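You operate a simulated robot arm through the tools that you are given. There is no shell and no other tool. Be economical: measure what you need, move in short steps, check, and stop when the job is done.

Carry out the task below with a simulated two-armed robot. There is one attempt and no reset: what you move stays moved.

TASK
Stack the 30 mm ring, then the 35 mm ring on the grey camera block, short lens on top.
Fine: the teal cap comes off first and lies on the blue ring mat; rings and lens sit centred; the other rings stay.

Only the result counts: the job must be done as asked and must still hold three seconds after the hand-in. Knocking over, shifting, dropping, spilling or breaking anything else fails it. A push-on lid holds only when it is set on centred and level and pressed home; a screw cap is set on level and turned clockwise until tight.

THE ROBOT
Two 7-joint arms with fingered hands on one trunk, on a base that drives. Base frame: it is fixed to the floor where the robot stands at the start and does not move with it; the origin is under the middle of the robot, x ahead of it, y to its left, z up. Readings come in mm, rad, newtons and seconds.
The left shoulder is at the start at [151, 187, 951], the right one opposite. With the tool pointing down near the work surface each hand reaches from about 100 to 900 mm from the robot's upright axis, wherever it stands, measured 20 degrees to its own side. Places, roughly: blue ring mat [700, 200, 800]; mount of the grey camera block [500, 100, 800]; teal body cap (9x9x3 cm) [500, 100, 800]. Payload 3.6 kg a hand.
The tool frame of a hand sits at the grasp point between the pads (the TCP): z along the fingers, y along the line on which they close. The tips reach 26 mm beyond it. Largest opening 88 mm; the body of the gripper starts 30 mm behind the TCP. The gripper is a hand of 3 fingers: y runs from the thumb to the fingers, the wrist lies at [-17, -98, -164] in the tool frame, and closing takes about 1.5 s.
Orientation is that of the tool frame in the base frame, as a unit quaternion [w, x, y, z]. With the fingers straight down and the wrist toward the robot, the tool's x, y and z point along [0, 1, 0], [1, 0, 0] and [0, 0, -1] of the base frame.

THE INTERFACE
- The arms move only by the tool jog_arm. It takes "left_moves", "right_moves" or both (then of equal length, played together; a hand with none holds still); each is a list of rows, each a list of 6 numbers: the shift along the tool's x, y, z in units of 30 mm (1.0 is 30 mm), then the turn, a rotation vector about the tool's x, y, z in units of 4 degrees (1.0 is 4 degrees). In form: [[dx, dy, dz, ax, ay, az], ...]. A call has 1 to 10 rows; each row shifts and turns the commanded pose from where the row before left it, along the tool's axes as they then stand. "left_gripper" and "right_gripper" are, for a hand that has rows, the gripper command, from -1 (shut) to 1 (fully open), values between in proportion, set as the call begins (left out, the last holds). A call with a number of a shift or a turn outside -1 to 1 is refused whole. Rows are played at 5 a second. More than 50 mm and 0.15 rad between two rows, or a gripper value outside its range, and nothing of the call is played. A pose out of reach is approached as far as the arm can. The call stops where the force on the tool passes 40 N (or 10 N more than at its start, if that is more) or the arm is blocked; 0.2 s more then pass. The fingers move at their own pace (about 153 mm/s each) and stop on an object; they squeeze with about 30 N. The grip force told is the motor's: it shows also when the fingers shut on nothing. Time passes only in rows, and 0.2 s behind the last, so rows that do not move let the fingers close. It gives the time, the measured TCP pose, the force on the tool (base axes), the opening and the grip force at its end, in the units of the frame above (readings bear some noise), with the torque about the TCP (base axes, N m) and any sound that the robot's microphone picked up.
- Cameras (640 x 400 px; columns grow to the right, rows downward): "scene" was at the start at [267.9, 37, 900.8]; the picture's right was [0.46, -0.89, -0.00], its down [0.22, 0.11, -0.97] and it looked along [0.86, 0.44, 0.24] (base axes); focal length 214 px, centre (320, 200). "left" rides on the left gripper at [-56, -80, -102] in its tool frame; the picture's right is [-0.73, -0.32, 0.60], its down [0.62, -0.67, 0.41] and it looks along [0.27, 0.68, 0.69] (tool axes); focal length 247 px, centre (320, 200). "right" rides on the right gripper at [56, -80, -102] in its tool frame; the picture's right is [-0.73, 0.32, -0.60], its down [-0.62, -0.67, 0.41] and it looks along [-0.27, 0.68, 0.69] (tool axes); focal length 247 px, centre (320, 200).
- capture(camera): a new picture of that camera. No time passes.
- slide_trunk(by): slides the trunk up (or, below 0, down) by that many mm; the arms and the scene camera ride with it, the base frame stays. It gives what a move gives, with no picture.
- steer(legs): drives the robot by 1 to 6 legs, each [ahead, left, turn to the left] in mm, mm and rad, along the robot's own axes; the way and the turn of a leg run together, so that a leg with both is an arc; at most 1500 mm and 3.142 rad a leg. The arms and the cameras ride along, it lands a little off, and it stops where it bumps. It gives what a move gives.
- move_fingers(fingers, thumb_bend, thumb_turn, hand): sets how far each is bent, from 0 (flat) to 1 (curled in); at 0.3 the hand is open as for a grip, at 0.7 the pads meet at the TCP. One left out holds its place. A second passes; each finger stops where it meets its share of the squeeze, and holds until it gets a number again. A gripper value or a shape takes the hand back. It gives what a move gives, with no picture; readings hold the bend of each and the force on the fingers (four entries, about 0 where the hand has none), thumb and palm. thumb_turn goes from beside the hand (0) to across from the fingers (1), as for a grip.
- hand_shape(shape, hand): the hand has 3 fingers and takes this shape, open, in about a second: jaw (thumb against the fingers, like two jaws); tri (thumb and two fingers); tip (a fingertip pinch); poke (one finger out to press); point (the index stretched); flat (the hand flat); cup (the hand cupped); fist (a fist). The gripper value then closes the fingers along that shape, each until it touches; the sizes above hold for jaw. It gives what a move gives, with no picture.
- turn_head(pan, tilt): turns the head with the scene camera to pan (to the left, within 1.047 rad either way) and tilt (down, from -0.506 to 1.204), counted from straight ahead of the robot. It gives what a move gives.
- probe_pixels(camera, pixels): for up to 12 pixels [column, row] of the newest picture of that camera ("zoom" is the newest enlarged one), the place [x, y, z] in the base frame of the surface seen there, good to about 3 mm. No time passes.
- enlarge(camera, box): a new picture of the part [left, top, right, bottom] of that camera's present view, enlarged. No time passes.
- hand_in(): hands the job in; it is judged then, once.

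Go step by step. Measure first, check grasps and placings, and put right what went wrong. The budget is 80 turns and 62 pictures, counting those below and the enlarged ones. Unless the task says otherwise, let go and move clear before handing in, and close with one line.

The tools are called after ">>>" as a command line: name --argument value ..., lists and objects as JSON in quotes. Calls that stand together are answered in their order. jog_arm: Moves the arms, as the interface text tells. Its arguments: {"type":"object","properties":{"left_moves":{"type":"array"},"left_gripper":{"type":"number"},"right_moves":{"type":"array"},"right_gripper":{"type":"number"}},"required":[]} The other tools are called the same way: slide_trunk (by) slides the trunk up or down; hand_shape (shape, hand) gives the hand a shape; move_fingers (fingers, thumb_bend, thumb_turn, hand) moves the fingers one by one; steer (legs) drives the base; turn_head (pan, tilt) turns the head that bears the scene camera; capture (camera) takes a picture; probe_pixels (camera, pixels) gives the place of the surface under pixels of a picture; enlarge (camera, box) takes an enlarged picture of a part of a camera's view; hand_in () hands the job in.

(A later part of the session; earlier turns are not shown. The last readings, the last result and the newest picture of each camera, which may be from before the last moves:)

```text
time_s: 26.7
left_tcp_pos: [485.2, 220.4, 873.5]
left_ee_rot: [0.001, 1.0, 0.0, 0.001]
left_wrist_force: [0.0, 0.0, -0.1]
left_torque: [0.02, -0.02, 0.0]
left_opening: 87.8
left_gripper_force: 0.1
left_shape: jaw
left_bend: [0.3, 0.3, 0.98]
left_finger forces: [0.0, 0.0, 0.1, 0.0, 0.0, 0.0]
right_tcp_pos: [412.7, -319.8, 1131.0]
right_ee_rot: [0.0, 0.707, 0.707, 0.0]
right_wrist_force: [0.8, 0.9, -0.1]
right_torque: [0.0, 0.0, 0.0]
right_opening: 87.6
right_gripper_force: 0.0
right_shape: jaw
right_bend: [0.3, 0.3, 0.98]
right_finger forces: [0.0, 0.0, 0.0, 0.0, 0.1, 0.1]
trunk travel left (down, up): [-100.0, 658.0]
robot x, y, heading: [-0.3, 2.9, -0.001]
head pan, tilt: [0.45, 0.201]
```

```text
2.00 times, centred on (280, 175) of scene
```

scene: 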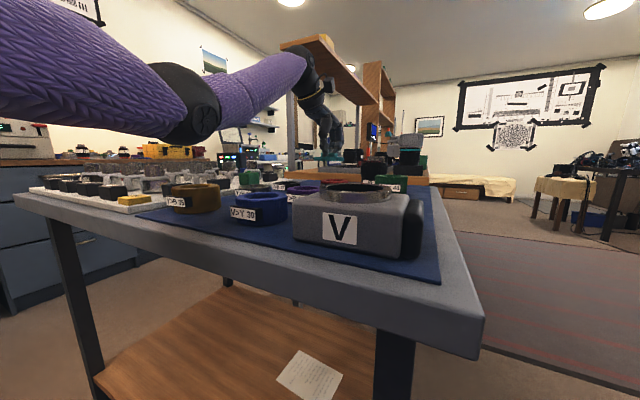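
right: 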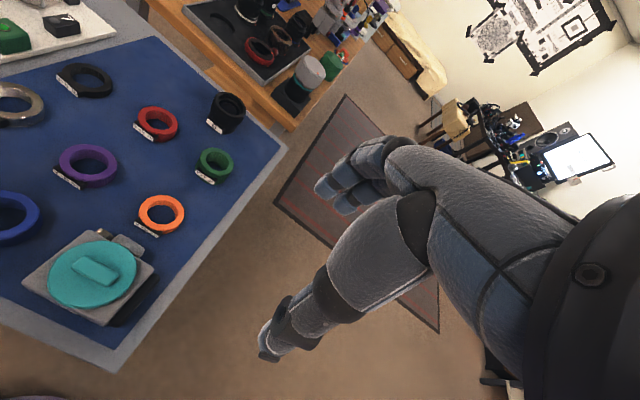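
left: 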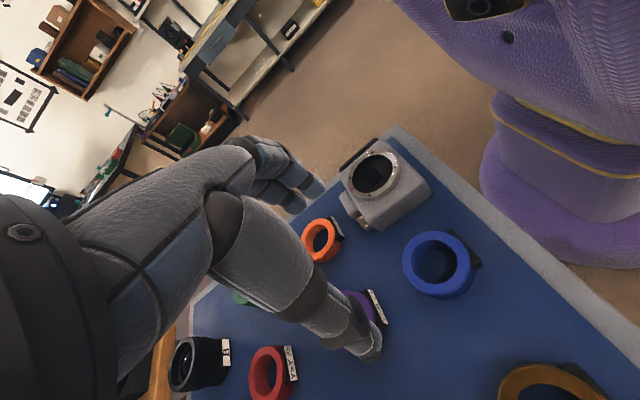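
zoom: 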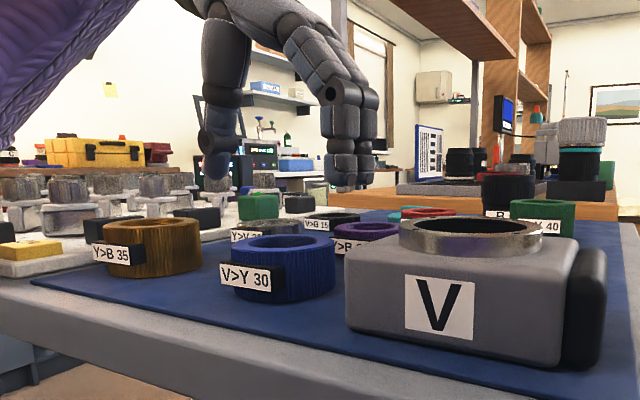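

Thumb and fingers straddle the blue ring with clearance to the block. Narrow slightly and descend to z≈815.

>>> jog_arm --left_moves '[[0, 0, 0.6, 0, 0, 0], [0, 0, 0.6, 0, 0, 0], [0, 0, 0.4, 0, 0, 0], [0, 0, 0.3, 0, 0, 0]]' --left_gripper 0.8

>>> enlarge --camera "scene" --box '[160, 75, 400, 275]'

```text
time_s: 27.7
left_tcp_pos: [484.4, 218.7, 817.4]
left_ee_rot: [0.0, 1.0, 0.0, -0.001]
left_wrist_force: [-0.2, -0.6, 0.4]
left_torque: [-0.01, 0.02, -0.03]
left_opening: 79.4
left_gripper_force: 0.0
left_shape: jaw
left_bend: [0.31, 0.32, 0.98]
left_finger forces: [0.0, 0.0, 0.0, 0.0, 0.0, 0.1]
right_tcp_pos: [413.2, -319.8, 1132.0]
right_ee_rot: [0.0, 0.707, 0.707, 0.001]
right_wrist_force: [0.4, -0.5, 0.3]
right_torque: [0.0, -0.01, 0.01]
right_opening: 88.0
right_gripper_force: 0.0
right_shape: jaw
right_bend: [0.3, 0.3, 0.98]
right_finger forces: [0.0, 0.0, 0.1, 0.1, 0.0, 0.0]
trunk travel left (down, up): [-100.0, 658.0]
robot x, y, heading: [-2.5, 1.9, -0.001]
head pan, tilt: [0.45, 0.201]
```

```text
2.00 times, centred on (280, 175) of scene
```

zoom: 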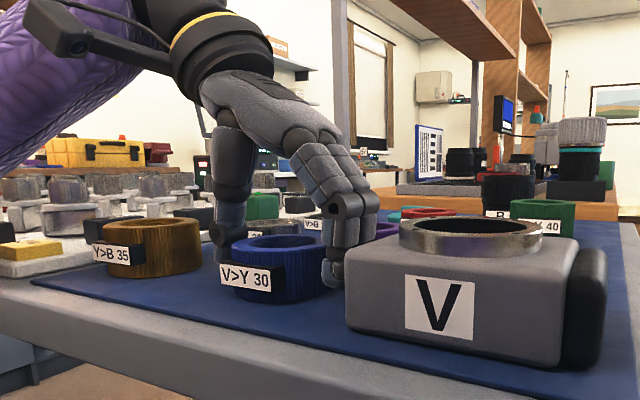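

Well straddled. Close.

>>> jog_arm --left_moves '[[0, 0, 0, 0, 0, 0], [0, 0, 0, 0, 0, 0], [0, 0, 0, 0, 0, 0], [0, 0, 0, 0, 0, 0], [0, 0, 0, 0, 0, 0], [0, 0, 0, 0, 0, 0], [0, 0, 0, 0, 0, 0]]' --left_gripper -1

>>> enlarge --camera "scene" --box '[160, 75, 400, 275]'

```text
time_s: 29.3
left_tcp_pos: [485.0, 220.9, 816.5]
left_ee_rot: [0.0, 1.0, 0.0, -0.001]
left_wrist_force: [-0.4, -0.2, 0.3]
left_torque: [0.0, 0.02, 0.0]
left_opening: 53.5
left_gripper_force: 30.5
left_shape: jaw
left_bend: [0.43, 0.54, 0.99]
left_finger forces: [7.6, 20.0, 0.0, 0.0, 26.8, 0.1]
right_tcp_pos: [413.4, -319.1, 1130.7]
right_ee_rot: [0.0, 0.708, 0.707, 0.0]
right_wrist_force: [0.4, 0.3, -0.7]
right_torque: [-0.04, 0.01, -0.01]
right_opening: 87.8
right_gripper_force: 0.1
right_shape: jaw
right_bend: [0.3, 0.3, 0.98]
right_finger forces: [0.0, 0.1, 0.0, 0.1, 0.0, 0.0]
trunk travel left (down, up): [-100.0, 658.0]
robot x, y, heading: [-3.2, 6.2, 0.005]
head pan, tilt: [0.45, 0.201]
```

```text
2.00 times, centred on (280, 175) of scene
```

zoom: 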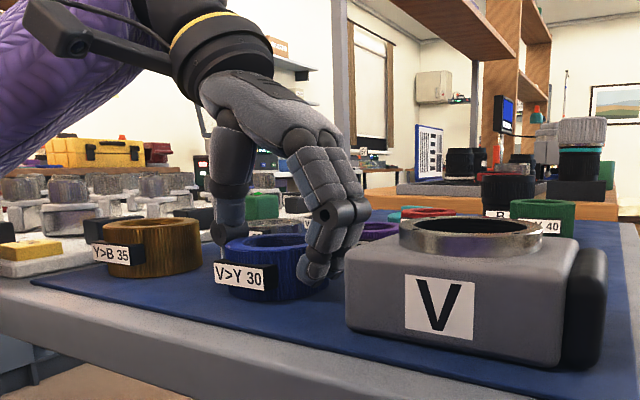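

Gripped with 30 N. Lift 100 mm and check ring's level and centre in the hand.

>>> jog_arm --left_moves '[[0, 0, -0.3, 0, 0, 0], [0, 0, -0.7, 0, 0, 0], [0, 0, -1, 0, 0, 0], [0, 0, -1, 0, 0, 0], [0, 0, -0.5, 0, 0, 0]]'

>>> enlarge --camera "left" --box '[220, 140, 460, 290]'

>>> enlarge --camera "scene" --box '[160, 55, 400, 255]'

```text
time_s: 30.5
left_tcp_pos: [484.8, 219.6, 923.3]
left_ee_rot: [0.0, 1.0, -0.001, 0.0]
left_wrist_force: [0.8, 0.1, -1.6]
left_torque: [0.0, 0.03, -0.01]
left_opening: 53.1
left_gripper_force: 30.1
left_shape: jaw
left_bend: [0.43, 0.54, 0.99]
left_finger forces: [7.9, 20.0, 0.0, 0.0, 26.8, 0.0]
right_tcp_pos: [413.1, -320.4, 1130.1]
right_ee_rot: [0.0, 0.707, 0.707, 0.0]
right_wrist_force: [-0.6, 0.6, -0.2]
right_torque: [0.01, 0.02, 0.0]
right_opening: 87.6
right_gripper_force: 0.1
right_shape: jaw
right_bend: [0.3, 0.3, 0.98]
right_finger forces: [0.0, 0.0, 0.0, 0.1, 0.0, 0.1]
trunk travel left (down, up): [-100.0, 658.0]
robot x, y, heading: [4.1, 0.0, 0.005]
head pan, tilt: [0.45, 0.201]
```

```text
2.67 times, centred on (340, 215) of left
```

zoom: 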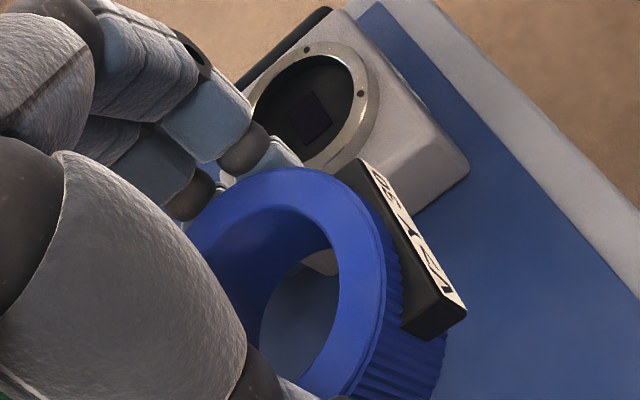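

```text
2.00 times, centred on (280, 155) of scene
```

zoom: 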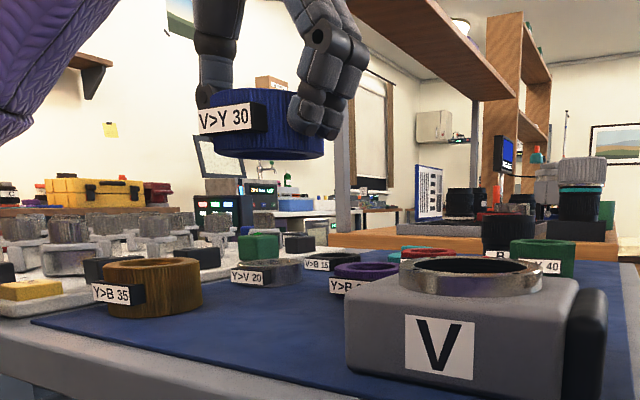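

>>> enlarge --camera "left" --box '[260, 180, 420, 320]'

```text
2.86 times, centred on (340, 250) of left
```

zoom: 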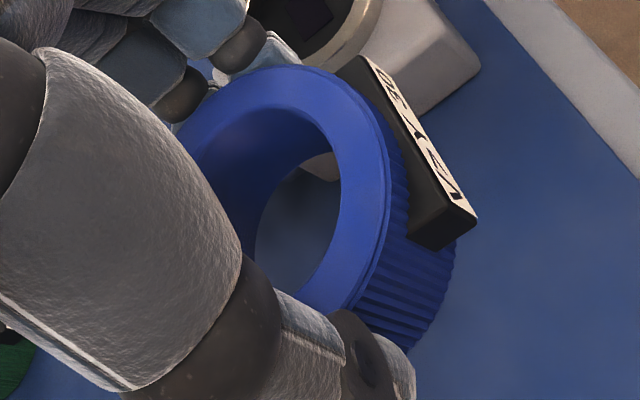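

>>> probe_pixels --camera "zoom" --pixels '[[200, 132], [230, 95], [285, 70], [330, 80], [365, 112], [384, 165], [384, 220], [365, 270], [340, 302], [316, 125], [336, 160], [325, 285]]'

```text
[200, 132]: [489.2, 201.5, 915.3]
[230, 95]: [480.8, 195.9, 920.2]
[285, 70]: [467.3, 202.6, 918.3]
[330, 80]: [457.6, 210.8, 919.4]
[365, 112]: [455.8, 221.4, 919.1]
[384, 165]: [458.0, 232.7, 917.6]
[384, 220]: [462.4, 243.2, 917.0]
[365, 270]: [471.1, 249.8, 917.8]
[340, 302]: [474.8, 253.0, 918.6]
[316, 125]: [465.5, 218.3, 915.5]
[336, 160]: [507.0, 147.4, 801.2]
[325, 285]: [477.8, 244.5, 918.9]
```

Ring is level in hand (top z≈918), its centre ≈(485,224.3), offset +4 mm in y from the TCP. Move over the mount and lower to just above it.

>>> jog_arm --left_moves '[[-0.05, 0.8, 0, 0, 0, 0], [-0.05, 0.82, 0, 0, 0, 0], [-0.05, 0.82, 0, 0, 0, 0], [-0.04, 0.82, 0, 0, 0, 0], [-0.03, 0.82, 0, 0, 0, 0], [0, 0, 0.6, 0, 0, 0], [0, 0, 0.6, 0, 0, 0]]'

>>> enlarge --camera "left" --box '[260, 180, 420, 320]'

```text
time_s: 32.1
left_tcp_pos: [478.0, 96.8, 886.0]
left_ee_rot: [0.0, 1.0, 0.0, -0.001]
left_wrist_force: [0.0, -0.9, -1.3]
left_torque: [0.0, 0.0, -0.02]
left_opening: 53.4
left_gripper_force: 29.9
left_shape: jaw
left_bend: [0.43, 0.54, 0.99]
left_finger forces: [7.9, 20.2, 0.0, 0.1, 26.9, 0.1]
right_tcp_pos: [413.0, -320.4, 1130.1]
right_ee_rot: [0.0, 0.707, 0.707, 0.001]
right_wrist_force: [0.4, 0.3, 0.1]
right_torque: [0.01, 0.02, -0.03]
right_opening: 87.6
right_gripper_force: 0.0
right_shape: jaw
right_bend: [0.3, 0.3, 0.98]
right_finger forces: [0.1, 0.0, 0.0, 0.0, 0.0, 0.1]
trunk travel left (down, up): [-100.0, 658.0]
robot x, y, heading: [1.8, -0.3, 0.001]
head pan, tilt: [0.45, 0.201]
```

```text
2.86 times, centred on (340, 250) of left
```

zoom: 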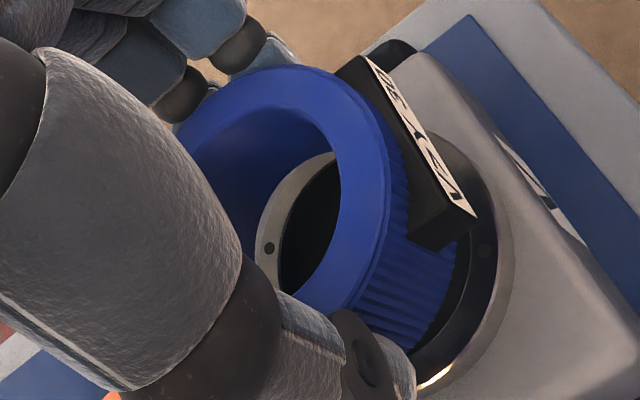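

>>> probe_pixels --camera "zoom" --pixels '[[230, 95], [285, 70], [330, 80], [365, 112], [384, 165], [384, 220], [365, 270], [340, 302], [495, 290], [505, 220], [470, 345], [270, 205]]'

>>> enlarge --camera "scene" --box '[240, 95, 460, 275]'

```text
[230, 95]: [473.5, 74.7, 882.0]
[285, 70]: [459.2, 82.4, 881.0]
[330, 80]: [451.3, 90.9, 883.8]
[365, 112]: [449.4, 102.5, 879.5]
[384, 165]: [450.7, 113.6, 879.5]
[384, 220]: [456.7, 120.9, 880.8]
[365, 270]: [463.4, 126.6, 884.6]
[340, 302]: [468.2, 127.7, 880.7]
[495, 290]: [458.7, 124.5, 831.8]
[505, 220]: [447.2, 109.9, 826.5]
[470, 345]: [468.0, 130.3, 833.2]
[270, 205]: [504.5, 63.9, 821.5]
```

```text
2.22 times, centred on (350, 185) of scene
```

zoom: 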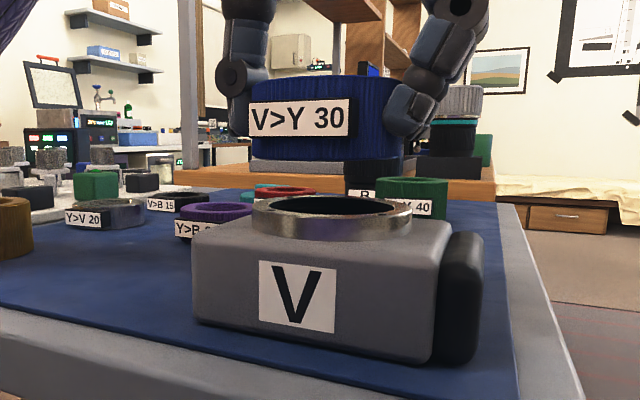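

>>> enlarge --camera "scene" --box '[310, 120, 410, 190]'

```text
5.71 times, centred on (360, 155) of scene
```

zoom: 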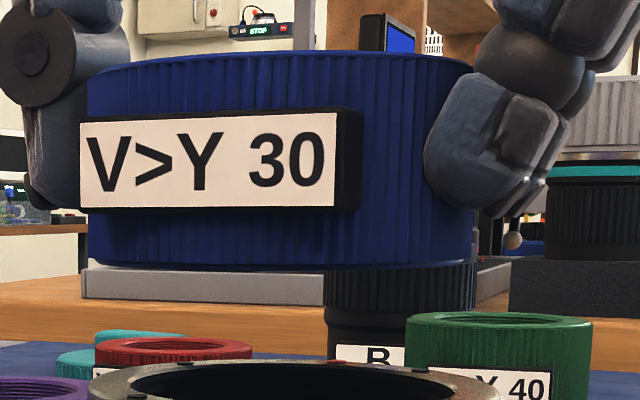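

>>> enlarge --camera "scene" --box '[300, 130, 420, 205]'

```text
5.33 times, centred on (360, 168) of scene
```

zoom: 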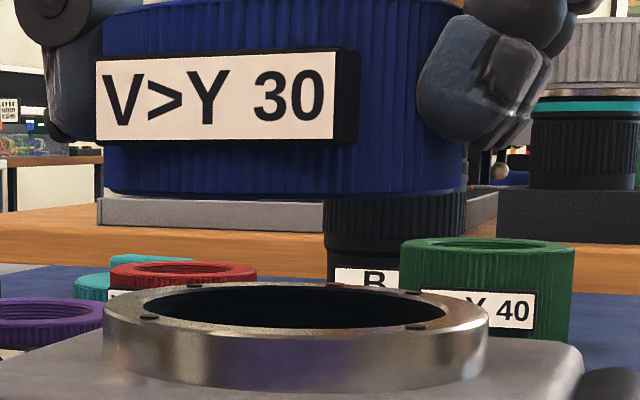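

>>> probe_pixels --camera "zoom" --pixels '[[108, 170], [180, 170], [284, 170], [380, 170], [430, 170], [460, 170], [108, 330], [180, 360], [296, 365], [400, 360], [482, 330], [296, 287]]'

```text
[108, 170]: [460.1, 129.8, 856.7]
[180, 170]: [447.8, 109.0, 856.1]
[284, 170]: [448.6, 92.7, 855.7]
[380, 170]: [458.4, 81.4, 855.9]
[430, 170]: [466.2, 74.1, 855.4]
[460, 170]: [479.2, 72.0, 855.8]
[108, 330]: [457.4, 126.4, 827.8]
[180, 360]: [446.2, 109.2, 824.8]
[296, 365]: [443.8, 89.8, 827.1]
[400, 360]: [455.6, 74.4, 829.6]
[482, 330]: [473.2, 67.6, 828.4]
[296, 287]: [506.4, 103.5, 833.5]
```

Silhouettes in the scene zoom (ring 103–466, mount 104–489) say the ring sits about 3 mm too far +y. Correct that and lower to just above the mount, then recheck.

>>> jog_arm --left_moves '[[0, 0.093, 0, 0, 0, 0], [0, 0, 0.25, 0, 0, 0], [0, 0, 0.25, 0, 0, 0]]'

>>> enlarge --camera "scene" --box '[300, 130, 420, 205]'

```text
time_s: 32.9
left_tcp_pos: [477.9, 94.5, 871.6]
left_ee_rot: [0.0, 1.0, 0.001, 0.0]
left_wrist_force: [-0.6, 0.5, -0.8]
left_torque: [-0.02, 0.04, 0.0]
left_opening: 53.5
left_gripper_force: 29.8
left_shape: jaw
left_bend: [0.43, 0.54, 0.99]
left_finger forces: [7.8, 20.1, 0.0, 0.0, 26.8, 0.0]
right_tcp_pos: [414.1, -320.9, 1130.4]
right_ee_rot: [-0.001, 0.707, 0.708, 0.0]
right_wrist_force: [-0.7, -0.3, 0.3]
right_torque: [-0.01, 0.01, 0.0]
right_opening: 87.8
right_gripper_force: 0.1
right_shape: jaw
right_bend: [0.3, 0.3, 0.98]
right_finger forces: [0.0, 0.0, 0.0, 0.0, 0.0, 0.0]
trunk travel left (down, up): [-100.0, 658.0]
robot x, y, heading: [-0.8, -0.1, -0.001]
head pan, tilt: [0.45, 0.201]
```

```text
5.33 times, centred on (360, 168) of scene
```

zoom: 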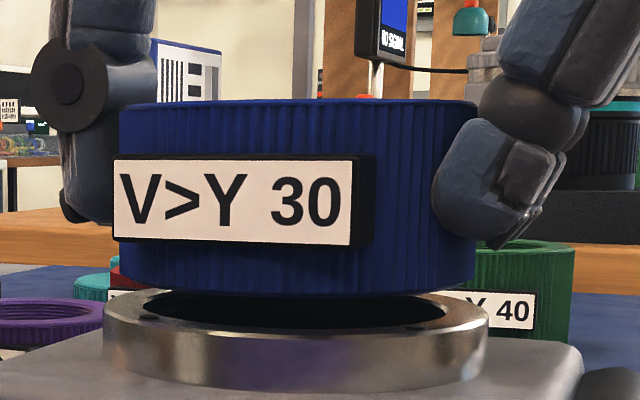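

Laterally aligned now (ring mid 297.5 vs mount mid 296.5). Lower gently to contact.

>>> jog_arm --left_moves '[[0, 0, 0.06, 0, 0, 0], [0, 0, 0.06, 0, 0, 0], [0, 0, 0.05, 0, 0, 0]]'

>>> enlarge --camera "scene" --box '[300, 130, 420, 205]'

```text
time_s: 33.7
left_tcp_pos: [478.5, 95.5, 867.4]
left_ee_rot: [-0.001, 1.0, 0.0, 0.001]
left_wrist_force: [0.1, -0.2, -0.7]
left_torque: [-0.01, -0.01, -0.02]
left_opening: 53.5
left_gripper_force: 29.8
left_shape: jaw
left_bend: [0.43, 0.54, 0.99]
left_finger forces: [7.7, 20.2, 0.0, 0.0, 26.8, 0.1]
right_tcp_pos: [413.3, -320.6, 1130.5]
right_ee_rot: [0.0, 0.707, 0.707, 0.0]
right_wrist_force: [0.4, 0.7, 0.7]
right_torque: [0.03, -0.01, 0.01]
right_opening: 87.6
right_gripper_force: 0.2
right_shape: jaw
right_bend: [0.3, 0.3, 0.98]
right_finger forces: [0.0, 0.1, 0.1, 0.0, 0.0, 0.0]
trunk travel left (down, up): [-100.0, 658.0]
robot x, y, heading: [-0.7, 1.4, -0.0]
head pan, tilt: [0.45, 0.201]
```

```text
5.33 times, centred on (360, 168) of scene
```

zoom: 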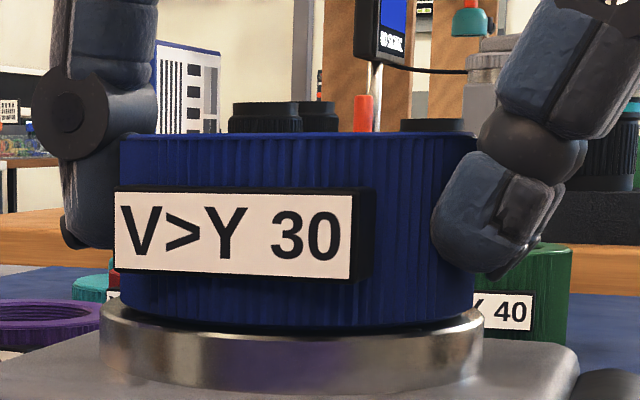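

>>> jog_arm --left_moves '[[0, -0.017, 0.03, 0, 0, 0], [0, 0, 0.04, 0, 0, 0], [0, 0, 0.04, 0, 0, 0], [0, 0, 0.04, 0, 0, 0]]'

```text
time_s: 34.7
left_tcp_pos: [478.1, 93.6, 865.4]
left_ee_rot: [0.001, 1.0, -0.002, 0.002]
left_wrist_force: [2.0, -0.6, 19.1]
left_torque: [0.28, -0.07, 0.01]
left_opening: 52.9
left_gripper_force: 30.1
left_shape: jaw
left_bend: [0.43, 0.54, 0.99]
left_finger forces: [7.7, 22.9, 0.0, 0.1, 29.4, 0.0]
right_tcp_pos: [411.3, -323.6, 1131.0]
right_ee_rot: [0.0, 0.707, 0.707, 0.002]
right_wrist_force: [0.0, -0.1, -0.2]
right_torque: [-0.05, -0.03, 0.01]
right_opening: 87.7
right_gripper_force: 0.1
right_shape: jaw
right_bend: [0.3, 0.3, 0.98]
right_finger forces: [0.0, 0.0, 0.0, 0.0, 0.1, 0.0]
trunk travel left (down, up): [-100.0, 658.0]
robot x, y, heading: [-2.2, -2.0, -0.002]
head pan, tilt: [0.45, 0.201]
```

Contact at 19 N with the ring bottom at ≈831, on the mount. Ease off and open.

>>> jog_arm --left_moves '[[0, 0, -0.05, 0, 0, 0]]'

>>> jog_arm --left_moves '[[0, 0, 0, 0, 0, 0], [0, 0, 0, 0, 0, 0], [0, 0, 0, 0, 0, 0], [0, 0, 0, 0, 0, 0]]' --left_gripper 0.6

>>> enlarge --camera "scene" --box '[300, 130, 420, 205]'

```text
time_s: 35.1
left_tcp_pos: [476.0, 93.6, 866.2]
left_ee_rot: [0.0, 1.0, 0.002, 0.001]
left_wrist_force: [5.3, -3.1, 20.4]
left_torque: [0.13, -0.13, 0.03]
left_opening: 53.2
left_gripper_force: 30.2
left_shape: jaw
left_bend: [0.43, 0.54, 0.99]
left_finger forces: [7.2, 26.6, 0.0, 0.0, 28.4, 0.0]
right_tcp_pos: [411.6, -321.7, 1130.0]
right_ee_rot: [0.0, 0.707, 0.707, 0.001]
right_wrist_force: [-0.5, 0.2, 0.3]
right_torque: [0.0, -0.04, 0.01]
right_opening: 87.6
right_gripper_force: 0.0
right_shape: jaw
right_bend: [0.3, 0.3, 0.98]
right_finger forces: [0.0, 0.0, 0.0, 0.0, 0.0, 0.0]
trunk travel left (down, up): [-100.0, 658.0]
robot x, y, heading: [-2.4, -2.5, -0.001]
head pan, tilt: [0.45, 0.201]
```

```text
time_s: 36.1
left_tcp_pos: [476.6, 94.6, 864.6]
left_ee_rot: [-0.003, 1.0, 0.0, 0.0]
left_wrist_force: [0.4, -0.6, 0.4]
left_torque: [0.02, -0.02, 0.0]
left_opening: 69.8
left_gripper_force: 0.1
left_shape: jaw
left_bend: [0.33, 0.47, 0.99]
left_finger forces: [0.0, 0.0, 0.0, 0.1, 0.0, 0.1]
right_tcp_pos: [411.0, -322.8, 1131.0]
right_ee_rot: [0.0, 0.707, 0.707, 0.002]
right_wrist_force: [0.1, -0.3, -0.4]
right_torque: [-0.01, 0.02, -0.03]
right_opening: 87.8
right_gripper_force: 0.0
right_shape: jaw
right_bend: [0.3, 0.3, 0.98]
right_finger forces: [0.0, 0.1, 0.0, 0.0, 0.0, 0.0]
trunk travel left (down, up): [-100.0, 658.0]
robot x, y, heading: [4.1, 0.1, -0.002]
head pan, tilt: [0.45, 0.201]
```

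```text
5.33 times, centred on (360, 168) of scene
```

zoom: 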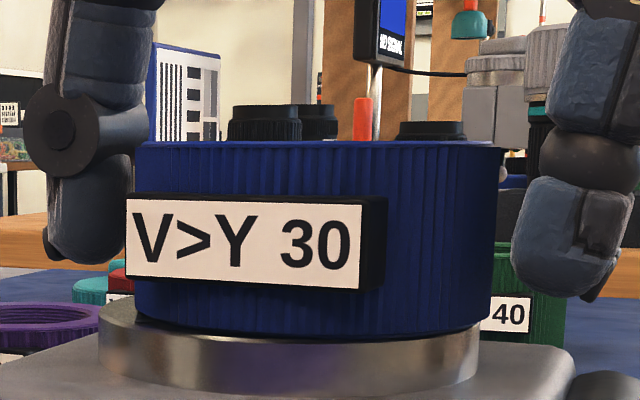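

On release the ring was pushed ~4 mm (now 135–493 vs mount 98–480). I'll close again lightly to slide it back, then release in small increments.

>>> jog_arm --left_moves '[[0, 0, 0, 0, 0, 0], [0, 0, 0, 0, 0, 0], [0, 0, 0, 0, 0, 0], [0, 0, 0, 0, 0, 0]]' --left_gripper 0.18

>>> enlarge --camera "scene" --box '[300, 130, 420, 205]'

```text
time_s: 37.1
left_tcp_pos: [476.9, 94.9, 864.7]
left_ee_rot: [-0.002, 1.0, 0.0, 0.001]
left_wrist_force: [-0.4, 0.4, -0.9]
left_torque: [0.02, -0.02, 0.01]
left_opening: 52.5
left_gripper_force: 29.8
left_shape: jaw
left_bend: [0.44, 0.54, 0.99]
left_finger forces: [7.9, 20.4, 0.1, 0.0, 27.6, 0.0]
right_tcp_pos: [411.9, -322.6, 1130.4]
right_ee_rot: [0.0, 0.707, 0.708, 0.001]
right_wrist_force: [0.2, -0.1, 0.8]
right_torque: [-0.01, -0.01, -0.02]
right_opening: 87.5
right_gripper_force: 0.1
right_shape: jaw
right_bend: [0.3, 0.3, 0.98]
right_finger forces: [0.0, 0.1, 0.1, 0.1, 0.0, 0.0]
trunk travel left (down, up): [-100.0, 658.0]
robot x, y, heading: [-1.1, -1.2, -0.002]
head pan, tilt: [0.45, 0.201]
```

```text
5.33 times, centred on (360, 168) of scene
```

zoom: 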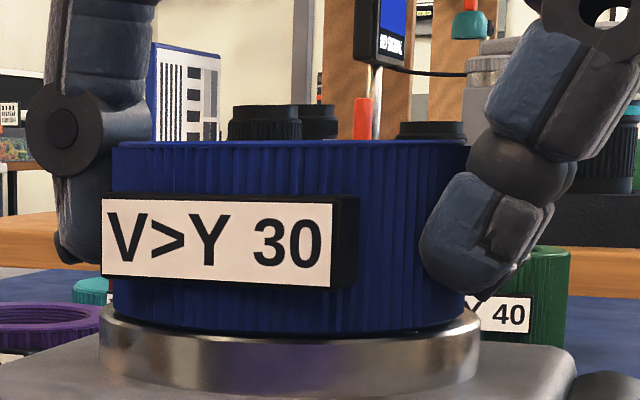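

Ring recentred (113–468 vs 98–480). Release by a small increment and check.

>>> jog_arm --left_moves '[[0, 0, 0, 0, 0, 0], [0, 0, 0, 0, 0, 0]]' --left_gripper 0.25

>>> enlarge --camera "scene" --box '[300, 130, 420, 205]'

```text
time_s: 37.7
left_tcp_pos: [476.2, 95.0, 863.8]
left_ee_rot: [0.0, 1.0, 0.0, 0.001]
left_wrist_force: [-0.1, -0.5, -1.0]
left_torque: [0.02, -0.03, -0.01]
left_opening: 53.2
left_gripper_force: 4.6
left_shape: jaw
left_bend: [0.44, 0.52, 0.99]
left_finger forces: [1.3, 4.4, 0.0, 0.0, 5.6, 0.0]
right_tcp_pos: [412.8, -322.3, 1131.3]
right_ee_rot: [0.0, 0.707, 0.707, 0.001]
right_wrist_force: [0.7, -0.2, 0.1]
right_torque: [0.04, -0.05, 0.03]
right_opening: 87.7
right_gripper_force: 0.1
right_shape: jaw
right_bend: [0.3, 0.3, 0.98]
right_finger forces: [0.2, 0.0, 0.1, 0.0, 0.0, 0.2]
trunk travel left (down, up): [-100.0, 658.0]
robot x, y, heading: [-3.2, 1.4, -0.002]
head pan, tilt: [0.45, 0.201]
```

```text
5.33 times, centred on (360, 168) of scene
```

zoom: 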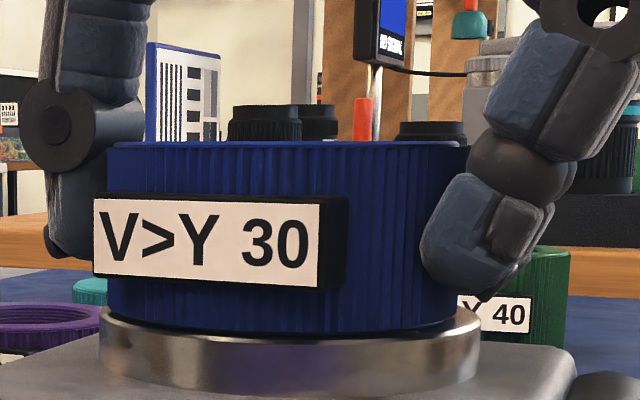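

>>> jog_arm --left_moves '[[0, 0, 0, 0, 0, 0], [0, 0, 0, 0, 0, 0]]' --left_gripper 0.3

>>> enlarge --camera "scene" --box '[300, 130, 420, 205]'

```text
time_s: 38.3
left_tcp_pos: [475.9, 94.3, 865.0]
left_ee_rot: [-0.001, 1.0, -0.001, 0.0]
left_wrist_force: [-1.0, -0.4, 0.0]
left_torque: [-0.02, 0.01, -0.04]
left_opening: 58.3
left_gripper_force: 0.1
left_shape: jaw
left_bend: [0.37, 0.58, 0.99]
left_finger forces: [0.0, 0.4, 0.0, 0.0, 0.6, 0.0]
right_tcp_pos: [411.9, -322.2, 1131.5]
right_ee_rot: [0.001, 0.707, 0.707, 0.002]
right_wrist_force: [0.0, -0.2, 0.6]
right_torque: [0.03, 0.0, 0.01]
right_opening: 87.8
right_gripper_force: 0.0
right_shape: jaw
right_bend: [0.3, 0.3, 0.98]
right_finger forces: [0.1, 0.1, 0.1, 0.0, 0.0, 0.0]
trunk travel left (down, up): [-100.0, 658.0]
robot x, y, heading: [2.6, 1.5, -0.001]
head pan, tilt: [0.45, 0.201]
```

```text
5.33 times, centred on (360, 168) of scene
```

zoom: 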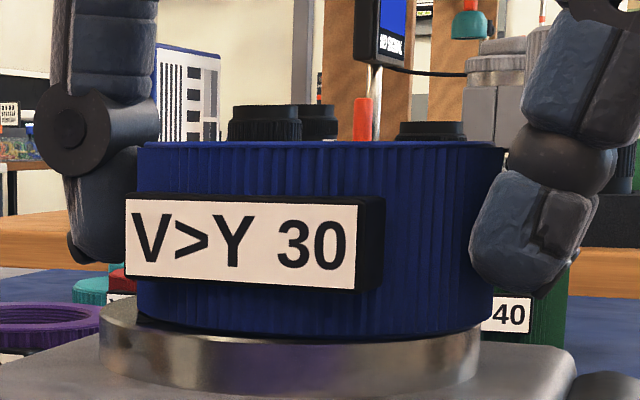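

The jaw shape drives the thumb in as the fingers open, which pushes the ring. I'll regrip to centre it, then release with individual finger commands (thumb first).

>>> jog_arm --left_moves '[[0, 0, 0, 0, 0, 0], [0, 0, 0, 0, 0, 0], [0, 0, 0, 0, 0, 0], [0, 0, 0, 0, 0, 0]]' --left_gripper 0.18

>>> move_fingers --hand "left" --thumb_bend 0.49 --fingers 0.42

>>> enlarge --camera "scene" --box '[300, 130, 420, 205]'

```text
time_s: 39.3
left_tcp_pos: [476.8, 94.2, 865.2]
left_ee_rot: [-0.001, 1.0, 0.001, 0.001]
left_wrist_force: [0.0, 0.3, -1.1]
left_torque: [0.05, -0.03, -0.01]
left_opening: 52.7
left_gripper_force: 30.5
left_shape: jaw
left_bend: [0.44, 0.54, 0.99]
left_finger forces: [7.3, 20.7, 0.0, 0.1, 27.5, 0.1]
right_tcp_pos: [410.5, -324.0, 1130.0]
right_ee_rot: [0.0, 0.707, 0.707, 0.001]
right_wrist_force: [-0.2, -0.5, -0.3]
right_torque: [-0.02, 0.0, 0.01]
right_opening: 87.8
right_gripper_force: 0.1
right_shape: jaw
right_bend: [0.3, 0.3, 0.98]
right_finger forces: [0.0, 0.1, 0.0, 0.0, 0.0, 0.1]
trunk travel left (down, up): [-100.0, 658.0]
robot x, y, heading: [3.6, -0.1, 0.001]
head pan, tilt: [0.45, 0.201]
```

```text
time_s: 40.3
left_tcp_pos: [477.7, 94.6, 865.2]
left_ee_rot: [-0.001, 1.0, 0.0, 0.001]
left_wrist_force: [-0.3, 1.1, 4.4]
left_torque: [0.02, 0.0, 0.05]
left_opening: 59.6
left_gripper_force: 2.6
left_shape: fingers
left_bend: [0.41, 0.47, 1.0]
left_finger forces: [0.0, 1.7, 0.1, 0.0, 3.5, 0.1]
right_tcp_pos: [410.1, -322.5, 1131.0]
right_ee_rot: [0.0, 0.707, 0.707, 0.003]
right_wrist_force: [0.8, 0.1, -0.4]
right_torque: [0.02, -0.02, 0.01]
right_opening: 87.7
right_gripper_force: 0.0
right_shape: jaw
right_bend: [0.3, 0.3, 0.98]
right_finger forces: [0.1, 0.1, 0.1, 0.1, 0.0, 0.1]
trunk travel left (down, up): [-100.0, 658.0]
robot x, y, heading: [0.1, 4.7, 0.003]
head pan, tilt: [0.45, 0.201]
```

```text
5.33 times, centred on (360, 168) of scene
```

zoom: 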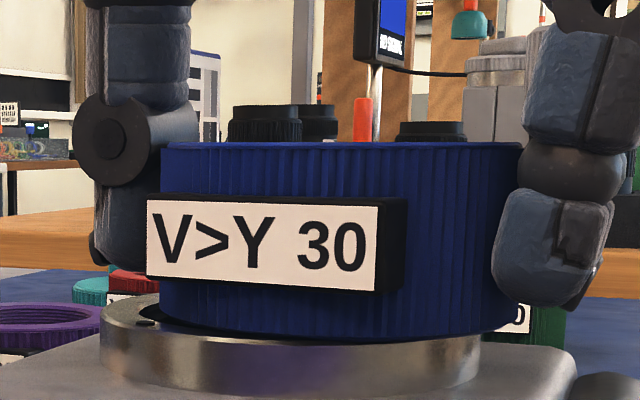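

Releasing lets the ring settle centred on the TCP (my grip offset was only finger squeeze). So I'll open wide, shift the TCP +y so it lies over the mount's centre, and close softly to that pose.

>>> jog_arm --left_moves '[[0, 0, 0, 0, 0, 0], [0, 0, 0, 0, 0, 0], [0, 0, 0, 0, 0, 0], [0, 0, 0, 0, 0, 0]]' --left_gripper 0.9

>>> jog_arm --left_moves '[[0, -0.085, 0, 0, 0, 0], [0, -0.085, 0, 0, 0, 0]]'

>>> jog_arm --left_moves '[[0, 0, 0, 0, 0, 0], [0, 0, 0, 0, 0, 0], [0, 0, 0, 0, 0, 0], [0, 0, 0, 0, 0, 0]]' --left_gripper 0.32

>>> enlarge --camera "scene" --box '[300, 130, 420, 205]'

```text
time_s: 41.3
left_tcp_pos: [476.0, 95.3, 865.1]
left_ee_rot: [-0.001, 1.0, 0.001, 0.001]
left_wrist_force: [0.4, 0.2, -0.7]
left_torque: [-0.01, 0.01, -0.01]
left_opening: 83.4
left_gripper_force: 0.0
left_shape: jaw
left_bend: [0.31, 0.31, 0.98]
left_finger forces: [0.1, 0.0, 0.1, 0.0, 0.0, 0.0]
right_tcp_pos: [410.7, -322.3, 1130.5]
right_ee_rot: [0.0, 0.707, 0.707, 0.002]
right_wrist_force: [0.0, -0.1, 0.3]
right_torque: [0.02, -0.01, 0.01]
right_opening: 87.7
right_gripper_force: 0.1
right_shape: jaw
right_bend: [0.3, 0.3, 0.98]
right_finger forces: [0.0, 0.1, 0.0, 0.1, 0.1, 0.1]
trunk travel left (down, up): [-100.0, 658.0]
robot x, y, heading: [-2.4, -3.0, 0.003]
head pan, tilt: [0.45, 0.201]
```

```text
time_s: 41.9
left_tcp_pos: [476.9, 96.0, 865.2]
left_ee_rot: [-0.001, 1.0, -0.003, 0.0]
left_wrist_force: [-0.7, -0.3, -0.7]
left_torque: [0.01, -0.01, -0.04]
left_opening: 83.2
left_gripper_force: 0.1
left_shape: jaw
left_bend: [0.31, 0.31, 0.98]
left_finger forces: [0.0, 0.0, 0.1, 0.0, 0.0, 0.1]
right_tcp_pos: [412.5, -326.0, 1129.0]
right_ee_rot: [-0.001, 0.708, 0.706, 0.001]
right_wrist_force: [-0.5, 0.1, 0.3]
right_torque: [0.04, 0.0, 0.0]
right_opening: 87.9
right_gripper_force: 0.1
right_shape: jaw
right_bend: [0.3, 0.3, 0.98]
right_finger forces: [0.1, 0.0, 0.0, 0.0, 0.1, 0.0]
trunk travel left (down, up): [-100.0, 658.0]
robot x, y, heading: [-2.2, -2.7, -0.002]
head pan, tilt: [0.45, 0.201]
```

```text
time_s: 42.9
left_tcp_pos: [472.2, 101.5, 862.5]
left_ee_rot: [-0.002, 1.0, 0.001, -0.002]
left_wrist_force: [1.0, 0.8, -0.6]
left_torque: [0.03, -0.02, -0.01]
left_opening: 52.9
left_gripper_force: 30.0
left_shape: jaw
left_bend: [0.41, 0.58, 0.99]
left_finger forces: [7.9, 20.3, 0.0, 0.0, 27.5, 0.0]
right_tcp_pos: [404.7, -321.0, 1134.4]
right_ee_rot: [0.002, 0.707, 0.708, 0.002]
right_wrist_force: [0.4, 0.4, -0.5]
right_torque: [-0.01, 0.03, -0.03]
right_opening: 87.6
right_gripper_force: 0.1
right_shape: jaw
right_bend: [0.3, 0.3, 0.98]
right_finger forces: [0.0, 0.0, 0.1, 0.0, 0.0, 0.0]
trunk travel left (down, up): [-100.0, 658.0]
robot x, y, heading: [-3.8, -0.0, 0.002]
head pan, tilt: [0.45, 0.201]
```

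```text
5.33 times, centred on (360, 168) of scene
```

zoom: 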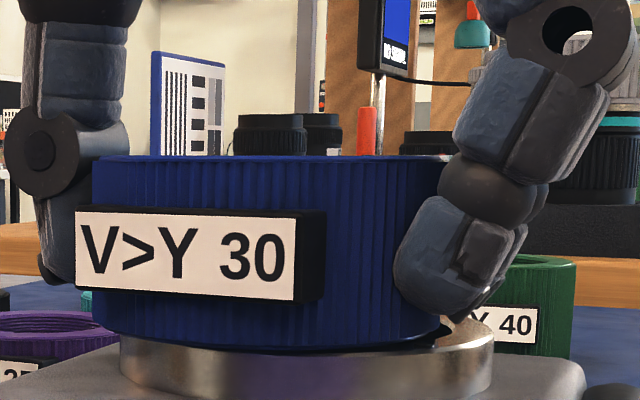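

Mount now at 119–494 and ring 93–445, so gripping biases the ring +y; releasing returns it to the TCP. Release to 0.4 and look.

>>> jog_arm --left_moves '[[0, 0, 0, 0, 0, 0], [0, 0, 0, 0, 0, 0], [0, 0, 0, 0, 0, 0]]' --left_gripper 0.42

>>> enlarge --camera "scene" --box '[300, 130, 420, 205]'

```text
time_s: 43.7
left_tcp_pos: [470.8, 102.7, 864.0]
left_ee_rot: [0.001, 1.0, 0.001, -0.001]
left_wrist_force: [-1.0, -0.3, 0.2]
left_torque: [-0.02, 0.01, 0.02]
left_opening: 62.4
left_gripper_force: 0.1
left_shape: jaw
left_bend: [0.35, 0.55, 0.99]
left_finger forces: [0.0, 0.1, 0.1, 0.0, 0.1, 0.1]
right_tcp_pos: [404.0, -319.1, 1135.7]
right_ee_rot: [0.003, 0.707, 0.707, 0.003]
right_wrist_force: [-1.0, -0.6, -0.2]
right_torque: [0.0, -0.02, 0.02]
right_opening: 87.7
right_gripper_force: 0.0
right_shape: jaw
right_bend: [0.3, 0.3, 0.98]
right_finger forces: [0.0, 0.1, 0.1, 0.0, 0.1, 0.0]
trunk travel left (down, up): [-100.0, 658.0]
robot x, y, heading: [0.9, 1.2, 0.003]
head pan, tilt: [0.45, 0.201]
```

```text
5.33 times, centred on (360, 168) of scene
```

zoom: 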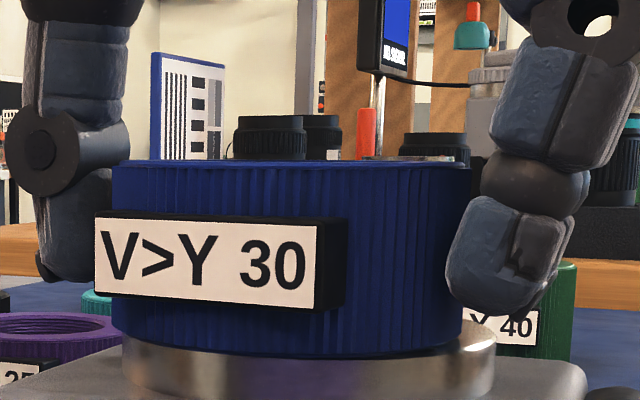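

Ring is now loose but carried ~6 mm toward −x along with the hand (TCP x 471). I'll regrip, lift slightly, move the TCP to (478,100.5) and re-measure.

>>> jog_arm --left_moves '[[0, 0, 0, 0, 0, 0], [0, 0, 0, 0, 0, 0], [0, 0, 0, 0, 0, 0], [0, 0, 0, 0, 0, 0], [0, 0, 0, 0, 0, 0]]' --left_gripper 0

>>> jog_arm --left_moves '[[0, 0, -0.13, 0, 0, 0], [0.12, 0.035, -0.13, 0, 0, 0], [0.12, 0.035, 0, 0, 0, 0], [0, 0, 0, 0, 0, 0], [0, 0, 0, 0, 0, 0]]'

>>> jog_arm --left_moves '[[0, 0, 0, 0, 0, 0], [0, 0, 0, 0, 0, 0], [0, 0, 0, 0, 0, 0]]'

>>> enlarge --camera "scene" --box '[300, 130, 420, 205]'

```text
time_s: 44.9
left_tcp_pos: [472.2, 102.3, 864.5]
left_ee_rot: [0.0, 1.0, 0.0, 0.0]
left_wrist_force: [-0.4, -0.3, 0.5]
left_torque: [0.0, -0.03, -0.03]
left_opening: 53.0
left_gripper_force: 30.2
left_shape: jaw
left_bend: [0.39, 0.62, 0.99]
left_finger forces: [7.0, 20.4, 0.0, 0.1, 27.0, 0.0]
right_tcp_pos: [403.5, -319.7, 1134.4]
right_ee_rot: [0.004, 0.708, 0.706, 0.003]
right_wrist_force: [-0.3, 0.8, -0.2]
right_torque: [0.02, 0.0, 0.02]
right_opening: 87.6
right_gripper_force: 0.0
right_shape: jaw
right_bend: [0.3, 0.3, 0.98]
right_finger forces: [0.1, 0.0, 0.0, 0.1, 0.0, 0.0]
trunk travel left (down, up): [-100.0, 658.0]
robot x, y, heading: [-1.1, 0.3, -0.003]
head pan, tilt: [0.45, 0.201]
```

```text
time_s: 46.1
left_tcp_pos: [487.5, 98.7, 871.9]
left_ee_rot: [0.0, 1.0, -0.001, 0.0]
left_wrist_force: [-0.5, 0.3, -1.8]
left_torque: [-0.02, 0.0, -0.01]
left_opening: 53.2
left_gripper_force: 30.3
left_shape: jaw
left_bend: [0.39, 0.62, 0.99]
left_finger forces: [7.5, 20.5, 0.1, 0.0, 27.4, 0.0]
right_tcp_pos: [413.7, -321.3, 1131.0]
right_ee_rot: [-0.001, 0.708, 0.706, -0.001]
right_wrist_force: [0.4, 0.9, -0.2]
right_torque: [-0.01, 0.01, 0.01]
right_opening: 87.9
right_gripper_force: 0.2
right_shape: jaw
right_bend: [0.3, 0.3, 0.98]
right_finger forces: [0.0, 0.0, 0.0, 0.0, 0.0, 0.0]
trunk travel left (down, up): [-100.0, 658.0]
robot x, y, heading: [4.2, -1.6, -0.002]
head pan, tilt: [0.45, 0.201]
```

```text
time_s: 46.9
left_tcp_pos: [485.7, 98.9, 871.3]
left_ee_rot: [-0.001, 1.0, 0.0, 0.0]
left_wrist_force: [0.3, 0.0, -1.7]
left_torque: [0.0, -0.02, 0.03]
left_opening: 53.1
left_gripper_force: 29.9
left_shape: jaw
left_bend: [0.39, 0.62, 0.99]
left_finger forces: [7.6, 20.3, 0.0, 0.1, 27.3, 0.0]
right_tcp_pos: [412.0, -320.1, 1130.7]
right_ee_rot: [0.0, 0.707, 0.707, 0.0]
right_wrist_force: [-0.3, 0.5, -0.1]
right_torque: [0.01, -0.01, 0.01]
right_opening: 87.6
right_gripper_force: 0.0
right_shape: jaw
right_bend: [0.3, 0.3, 0.98]
right_finger forces: [0.0, 0.2, 0.1, 0.0, 0.0, 0.1]
trunk travel left (down, up): [-100.0, 658.0]
robot x, y, heading: [2.1, -0.1, -0.001]
head pan, tilt: [0.45, 0.201]
```

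```text
5.33 times, centred on (360, 168) of scene
```

zoom: 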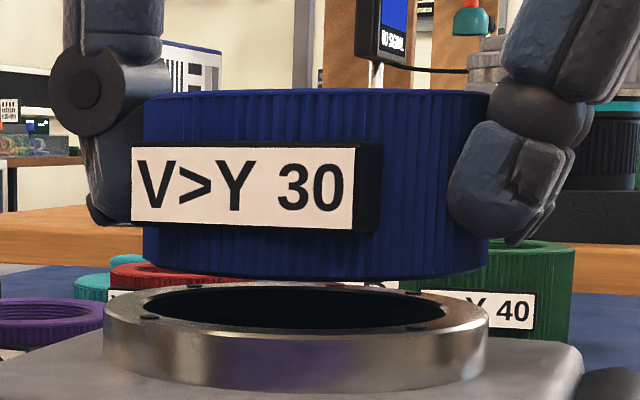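

In free air the robot sprang back: ring is now 8 mm too far +x but y is aligned. Shift x −7.7 mm, lower 4 mm, and check both cameras.

>>> jog_arm --left_moves '[[-0.13, 0, 0, 0, 0, 0], [-0.127, 0, 0.1, 0, 0, 0], [0, 0, 0, 0, 0, 0]]'

>>> enlarge --camera "scene" --box '[300, 130, 420, 205]'

>>> enlarge --camera "left" --box '[260, 180, 420, 320]'

```text
time_s: 47.7
left_tcp_pos: [477.8, 98.0, 869.6]
left_ee_rot: [0.0, 1.0, -0.001, 0.002]
left_wrist_force: [0.3, 0.2, -1.6]
left_torque: [-0.01, 0.0, 0.01]
left_opening: 53.0
left_gripper_force: 29.4
left_shape: jaw
left_bend: [0.39, 0.62, 0.99]
left_finger forces: [7.5, 20.4, 0.0, 0.0, 27.4, 0.1]
right_tcp_pos: [413.2, -320.9, 1130.9]
right_ee_rot: [-0.001, 0.707, 0.707, 0.001]
right_wrist_force: [0.9, 0.1, -0.2]
right_torque: [-0.02, 0.01, 0.02]
right_opening: 88.2
right_gripper_force: 0.1
right_shape: jaw
right_bend: [0.3, 0.3, 0.98]
right_finger forces: [0.0, 0.0, 0.0, 0.0, 0.1, 0.1]
trunk travel left (down, up): [-100.0, 658.0]
robot x, y, heading: [0.4, 0.2, -0.001]
head pan, tilt: [0.45, 0.201]
```

```text
5.33 times, centred on (360, 168) of scene
```

zoom: 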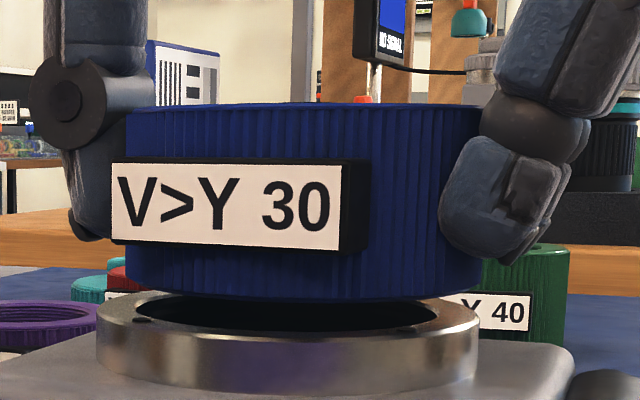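

```text
2.86 times, centred on (340, 250) of left
```

zoom: 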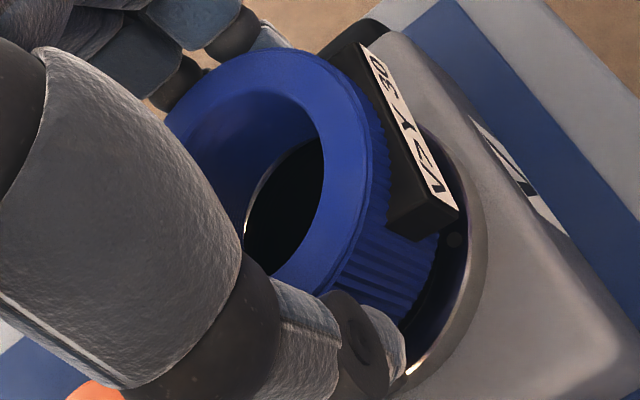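

>>> probe_pixels --camera "zoom" --pixels '[[215, 72], [270, 50], [315, 62], [348, 95], [367, 145], [367, 200], [348, 253], [322, 290], [482, 262], [462, 312], [435, 350], [478, 200]]'

```text
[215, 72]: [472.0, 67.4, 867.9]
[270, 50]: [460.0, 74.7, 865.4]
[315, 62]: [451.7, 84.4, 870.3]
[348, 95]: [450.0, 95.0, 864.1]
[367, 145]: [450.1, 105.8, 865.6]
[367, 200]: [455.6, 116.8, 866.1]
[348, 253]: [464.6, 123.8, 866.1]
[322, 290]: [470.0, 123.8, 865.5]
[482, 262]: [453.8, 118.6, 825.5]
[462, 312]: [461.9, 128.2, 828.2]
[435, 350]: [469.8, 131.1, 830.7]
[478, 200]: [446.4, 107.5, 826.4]
```

Both measures agree the ring is ~3 mm too far −y (x fine). Shift +3.1 mm in y and recheck.

>>> jog_arm --left_moves '[[0, -0.103, 0, 0, 0, 0], [0, 0, 0, 0, 0, 0], [0, 0, 0.05, 0, 0, 0]]'

>>> enlarge --camera "scene" --box '[300, 130, 420, 205]'

```text
time_s: 48.5
left_tcp_pos: [472.0, 103.1, 866.2]
left_ee_rot: [-0.002, 1.0, 0.003, -0.002]
left_wrist_force: [0.0, -0.6, -1.1]
left_torque: [0.01, -0.02, 0.03]
left_opening: 53.0
left_gripper_force: 29.8
left_shape: jaw
left_bend: [0.39, 0.62, 0.99]
left_finger forces: [7.6, 20.6, 0.1, 0.0, 27.4, 0.1]
right_tcp_pos: [407.5, -320.9, 1134.0]
right_ee_rot: [0.001, 0.707, 0.708, 0.002]
right_wrist_force: [-1.0, -0.3, -0.4]
right_torque: [0.04, -0.02, 0.0]
right_opening: 87.7
right_gripper_force: 0.0
right_shape: jaw
right_bend: [0.3, 0.3, 0.98]
right_finger forces: [0.0, 0.0, 0.0, 0.1, 0.1, 0.0]
trunk travel left (down, up): [-100.0, 658.0]
robot x, y, heading: [-4.2, 2.0, 0.005]
head pan, tilt: [0.45, 0.201]
```

```text
5.33 times, centred on (360, 168) of scene
```

zoom: 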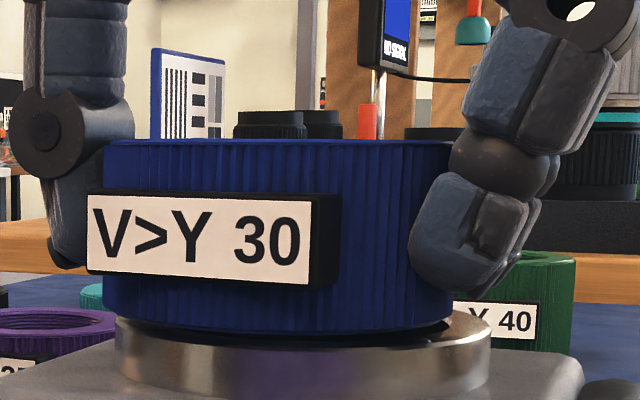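

With nearly zero wrist force the whole robot again shifted −x and pitched, so the low elbow is likely pressing on the table. I'll raise the trunk 180 mm (ring still held) to lift the elbow, and tilt the head for a steeper view.

>>> slide_trunk --by 180

>>> turn_head --pan 0.35 --tilt 0.8

>>> capture --camera "scene"

```text
time_s: 50.5
left_tcp_pos: [478.1, 102.7, 1046.1]
left_ee_rot: [0.0, 1.0, 0.0, -0.001]
left_wrist_force: [0.1, 0.0, -1.5]
left_torque: [0.03, 0.0, -0.02]
left_opening: 52.9
left_gripper_force: 30.2
left_shape: jaw
left_bend: [0.39, 0.62, 0.99]
left_finger forces: [7.6, 20.5, 0.1, 0.0, 27.4, 0.0]
right_tcp_pos: [414.8, -321.2, 1310.3]
right_ee_rot: [-0.001, 0.707, 0.708, -0.001]
right_wrist_force: [-1.2, 0.3, 0.5]
right_torque: [0.02, 0.03, 0.0]
right_opening: 87.6
right_gripper_force: 0.0
right_shape: jaw
right_bend: [0.3, 0.3, 0.98]
right_finger forces: [0.1, 0.0, 0.0, 0.0, 0.0, 0.0]
trunk travel left (down, up): [-280.0, 478.0]
robot x, y, heading: [-0.5, -1.3, 0.001]
head pan, tilt: [0.45, 0.201]
```

```text
time_s: 51.5
left_tcp_pos: [477.9, 102.4, 1046.9]
left_ee_rot: [0.0, 1.0, -0.001, 0.0]
left_wrist_force: [-0.6, -1.2, -1.6]
left_torque: [-0.02, -0.03, -0.01]
left_opening: 53.1
left_gripper_force: 30.3
left_shape: jaw
left_bend: [0.39, 0.62, 0.99]
left_finger forces: [7.5, 20.6, 0.0, 0.0, 27.4, 0.0]
right_tcp_pos: [413.9, -319.9, 1312.0]
right_ee_rot: [-0.001, 0.707, 0.707, -0.001]
right_wrist_force: [-0.6, 0.2, 0.1]
right_torque: [0.01, -0.01, 0.03]
right_opening: 87.7
right_gripper_force: 0.0
right_shape: jaw
right_bend: [0.3, 0.3, 0.98]
right_finger forces: [0.0, 0.0, 0.0, 0.0, 0.1, 0.0]
trunk travel left (down, up): [-280.0, 478.0]
robot x, y, heading: [0.4, 0.5, -0.002]
head pan, tilt: [0.351, 0.799]
```

```text
11 pictures are left
```

scene: 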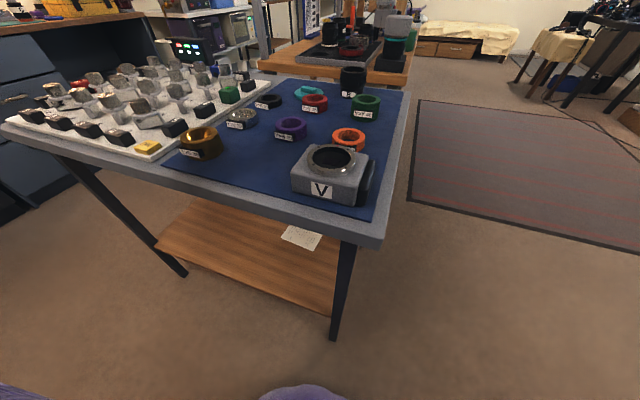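

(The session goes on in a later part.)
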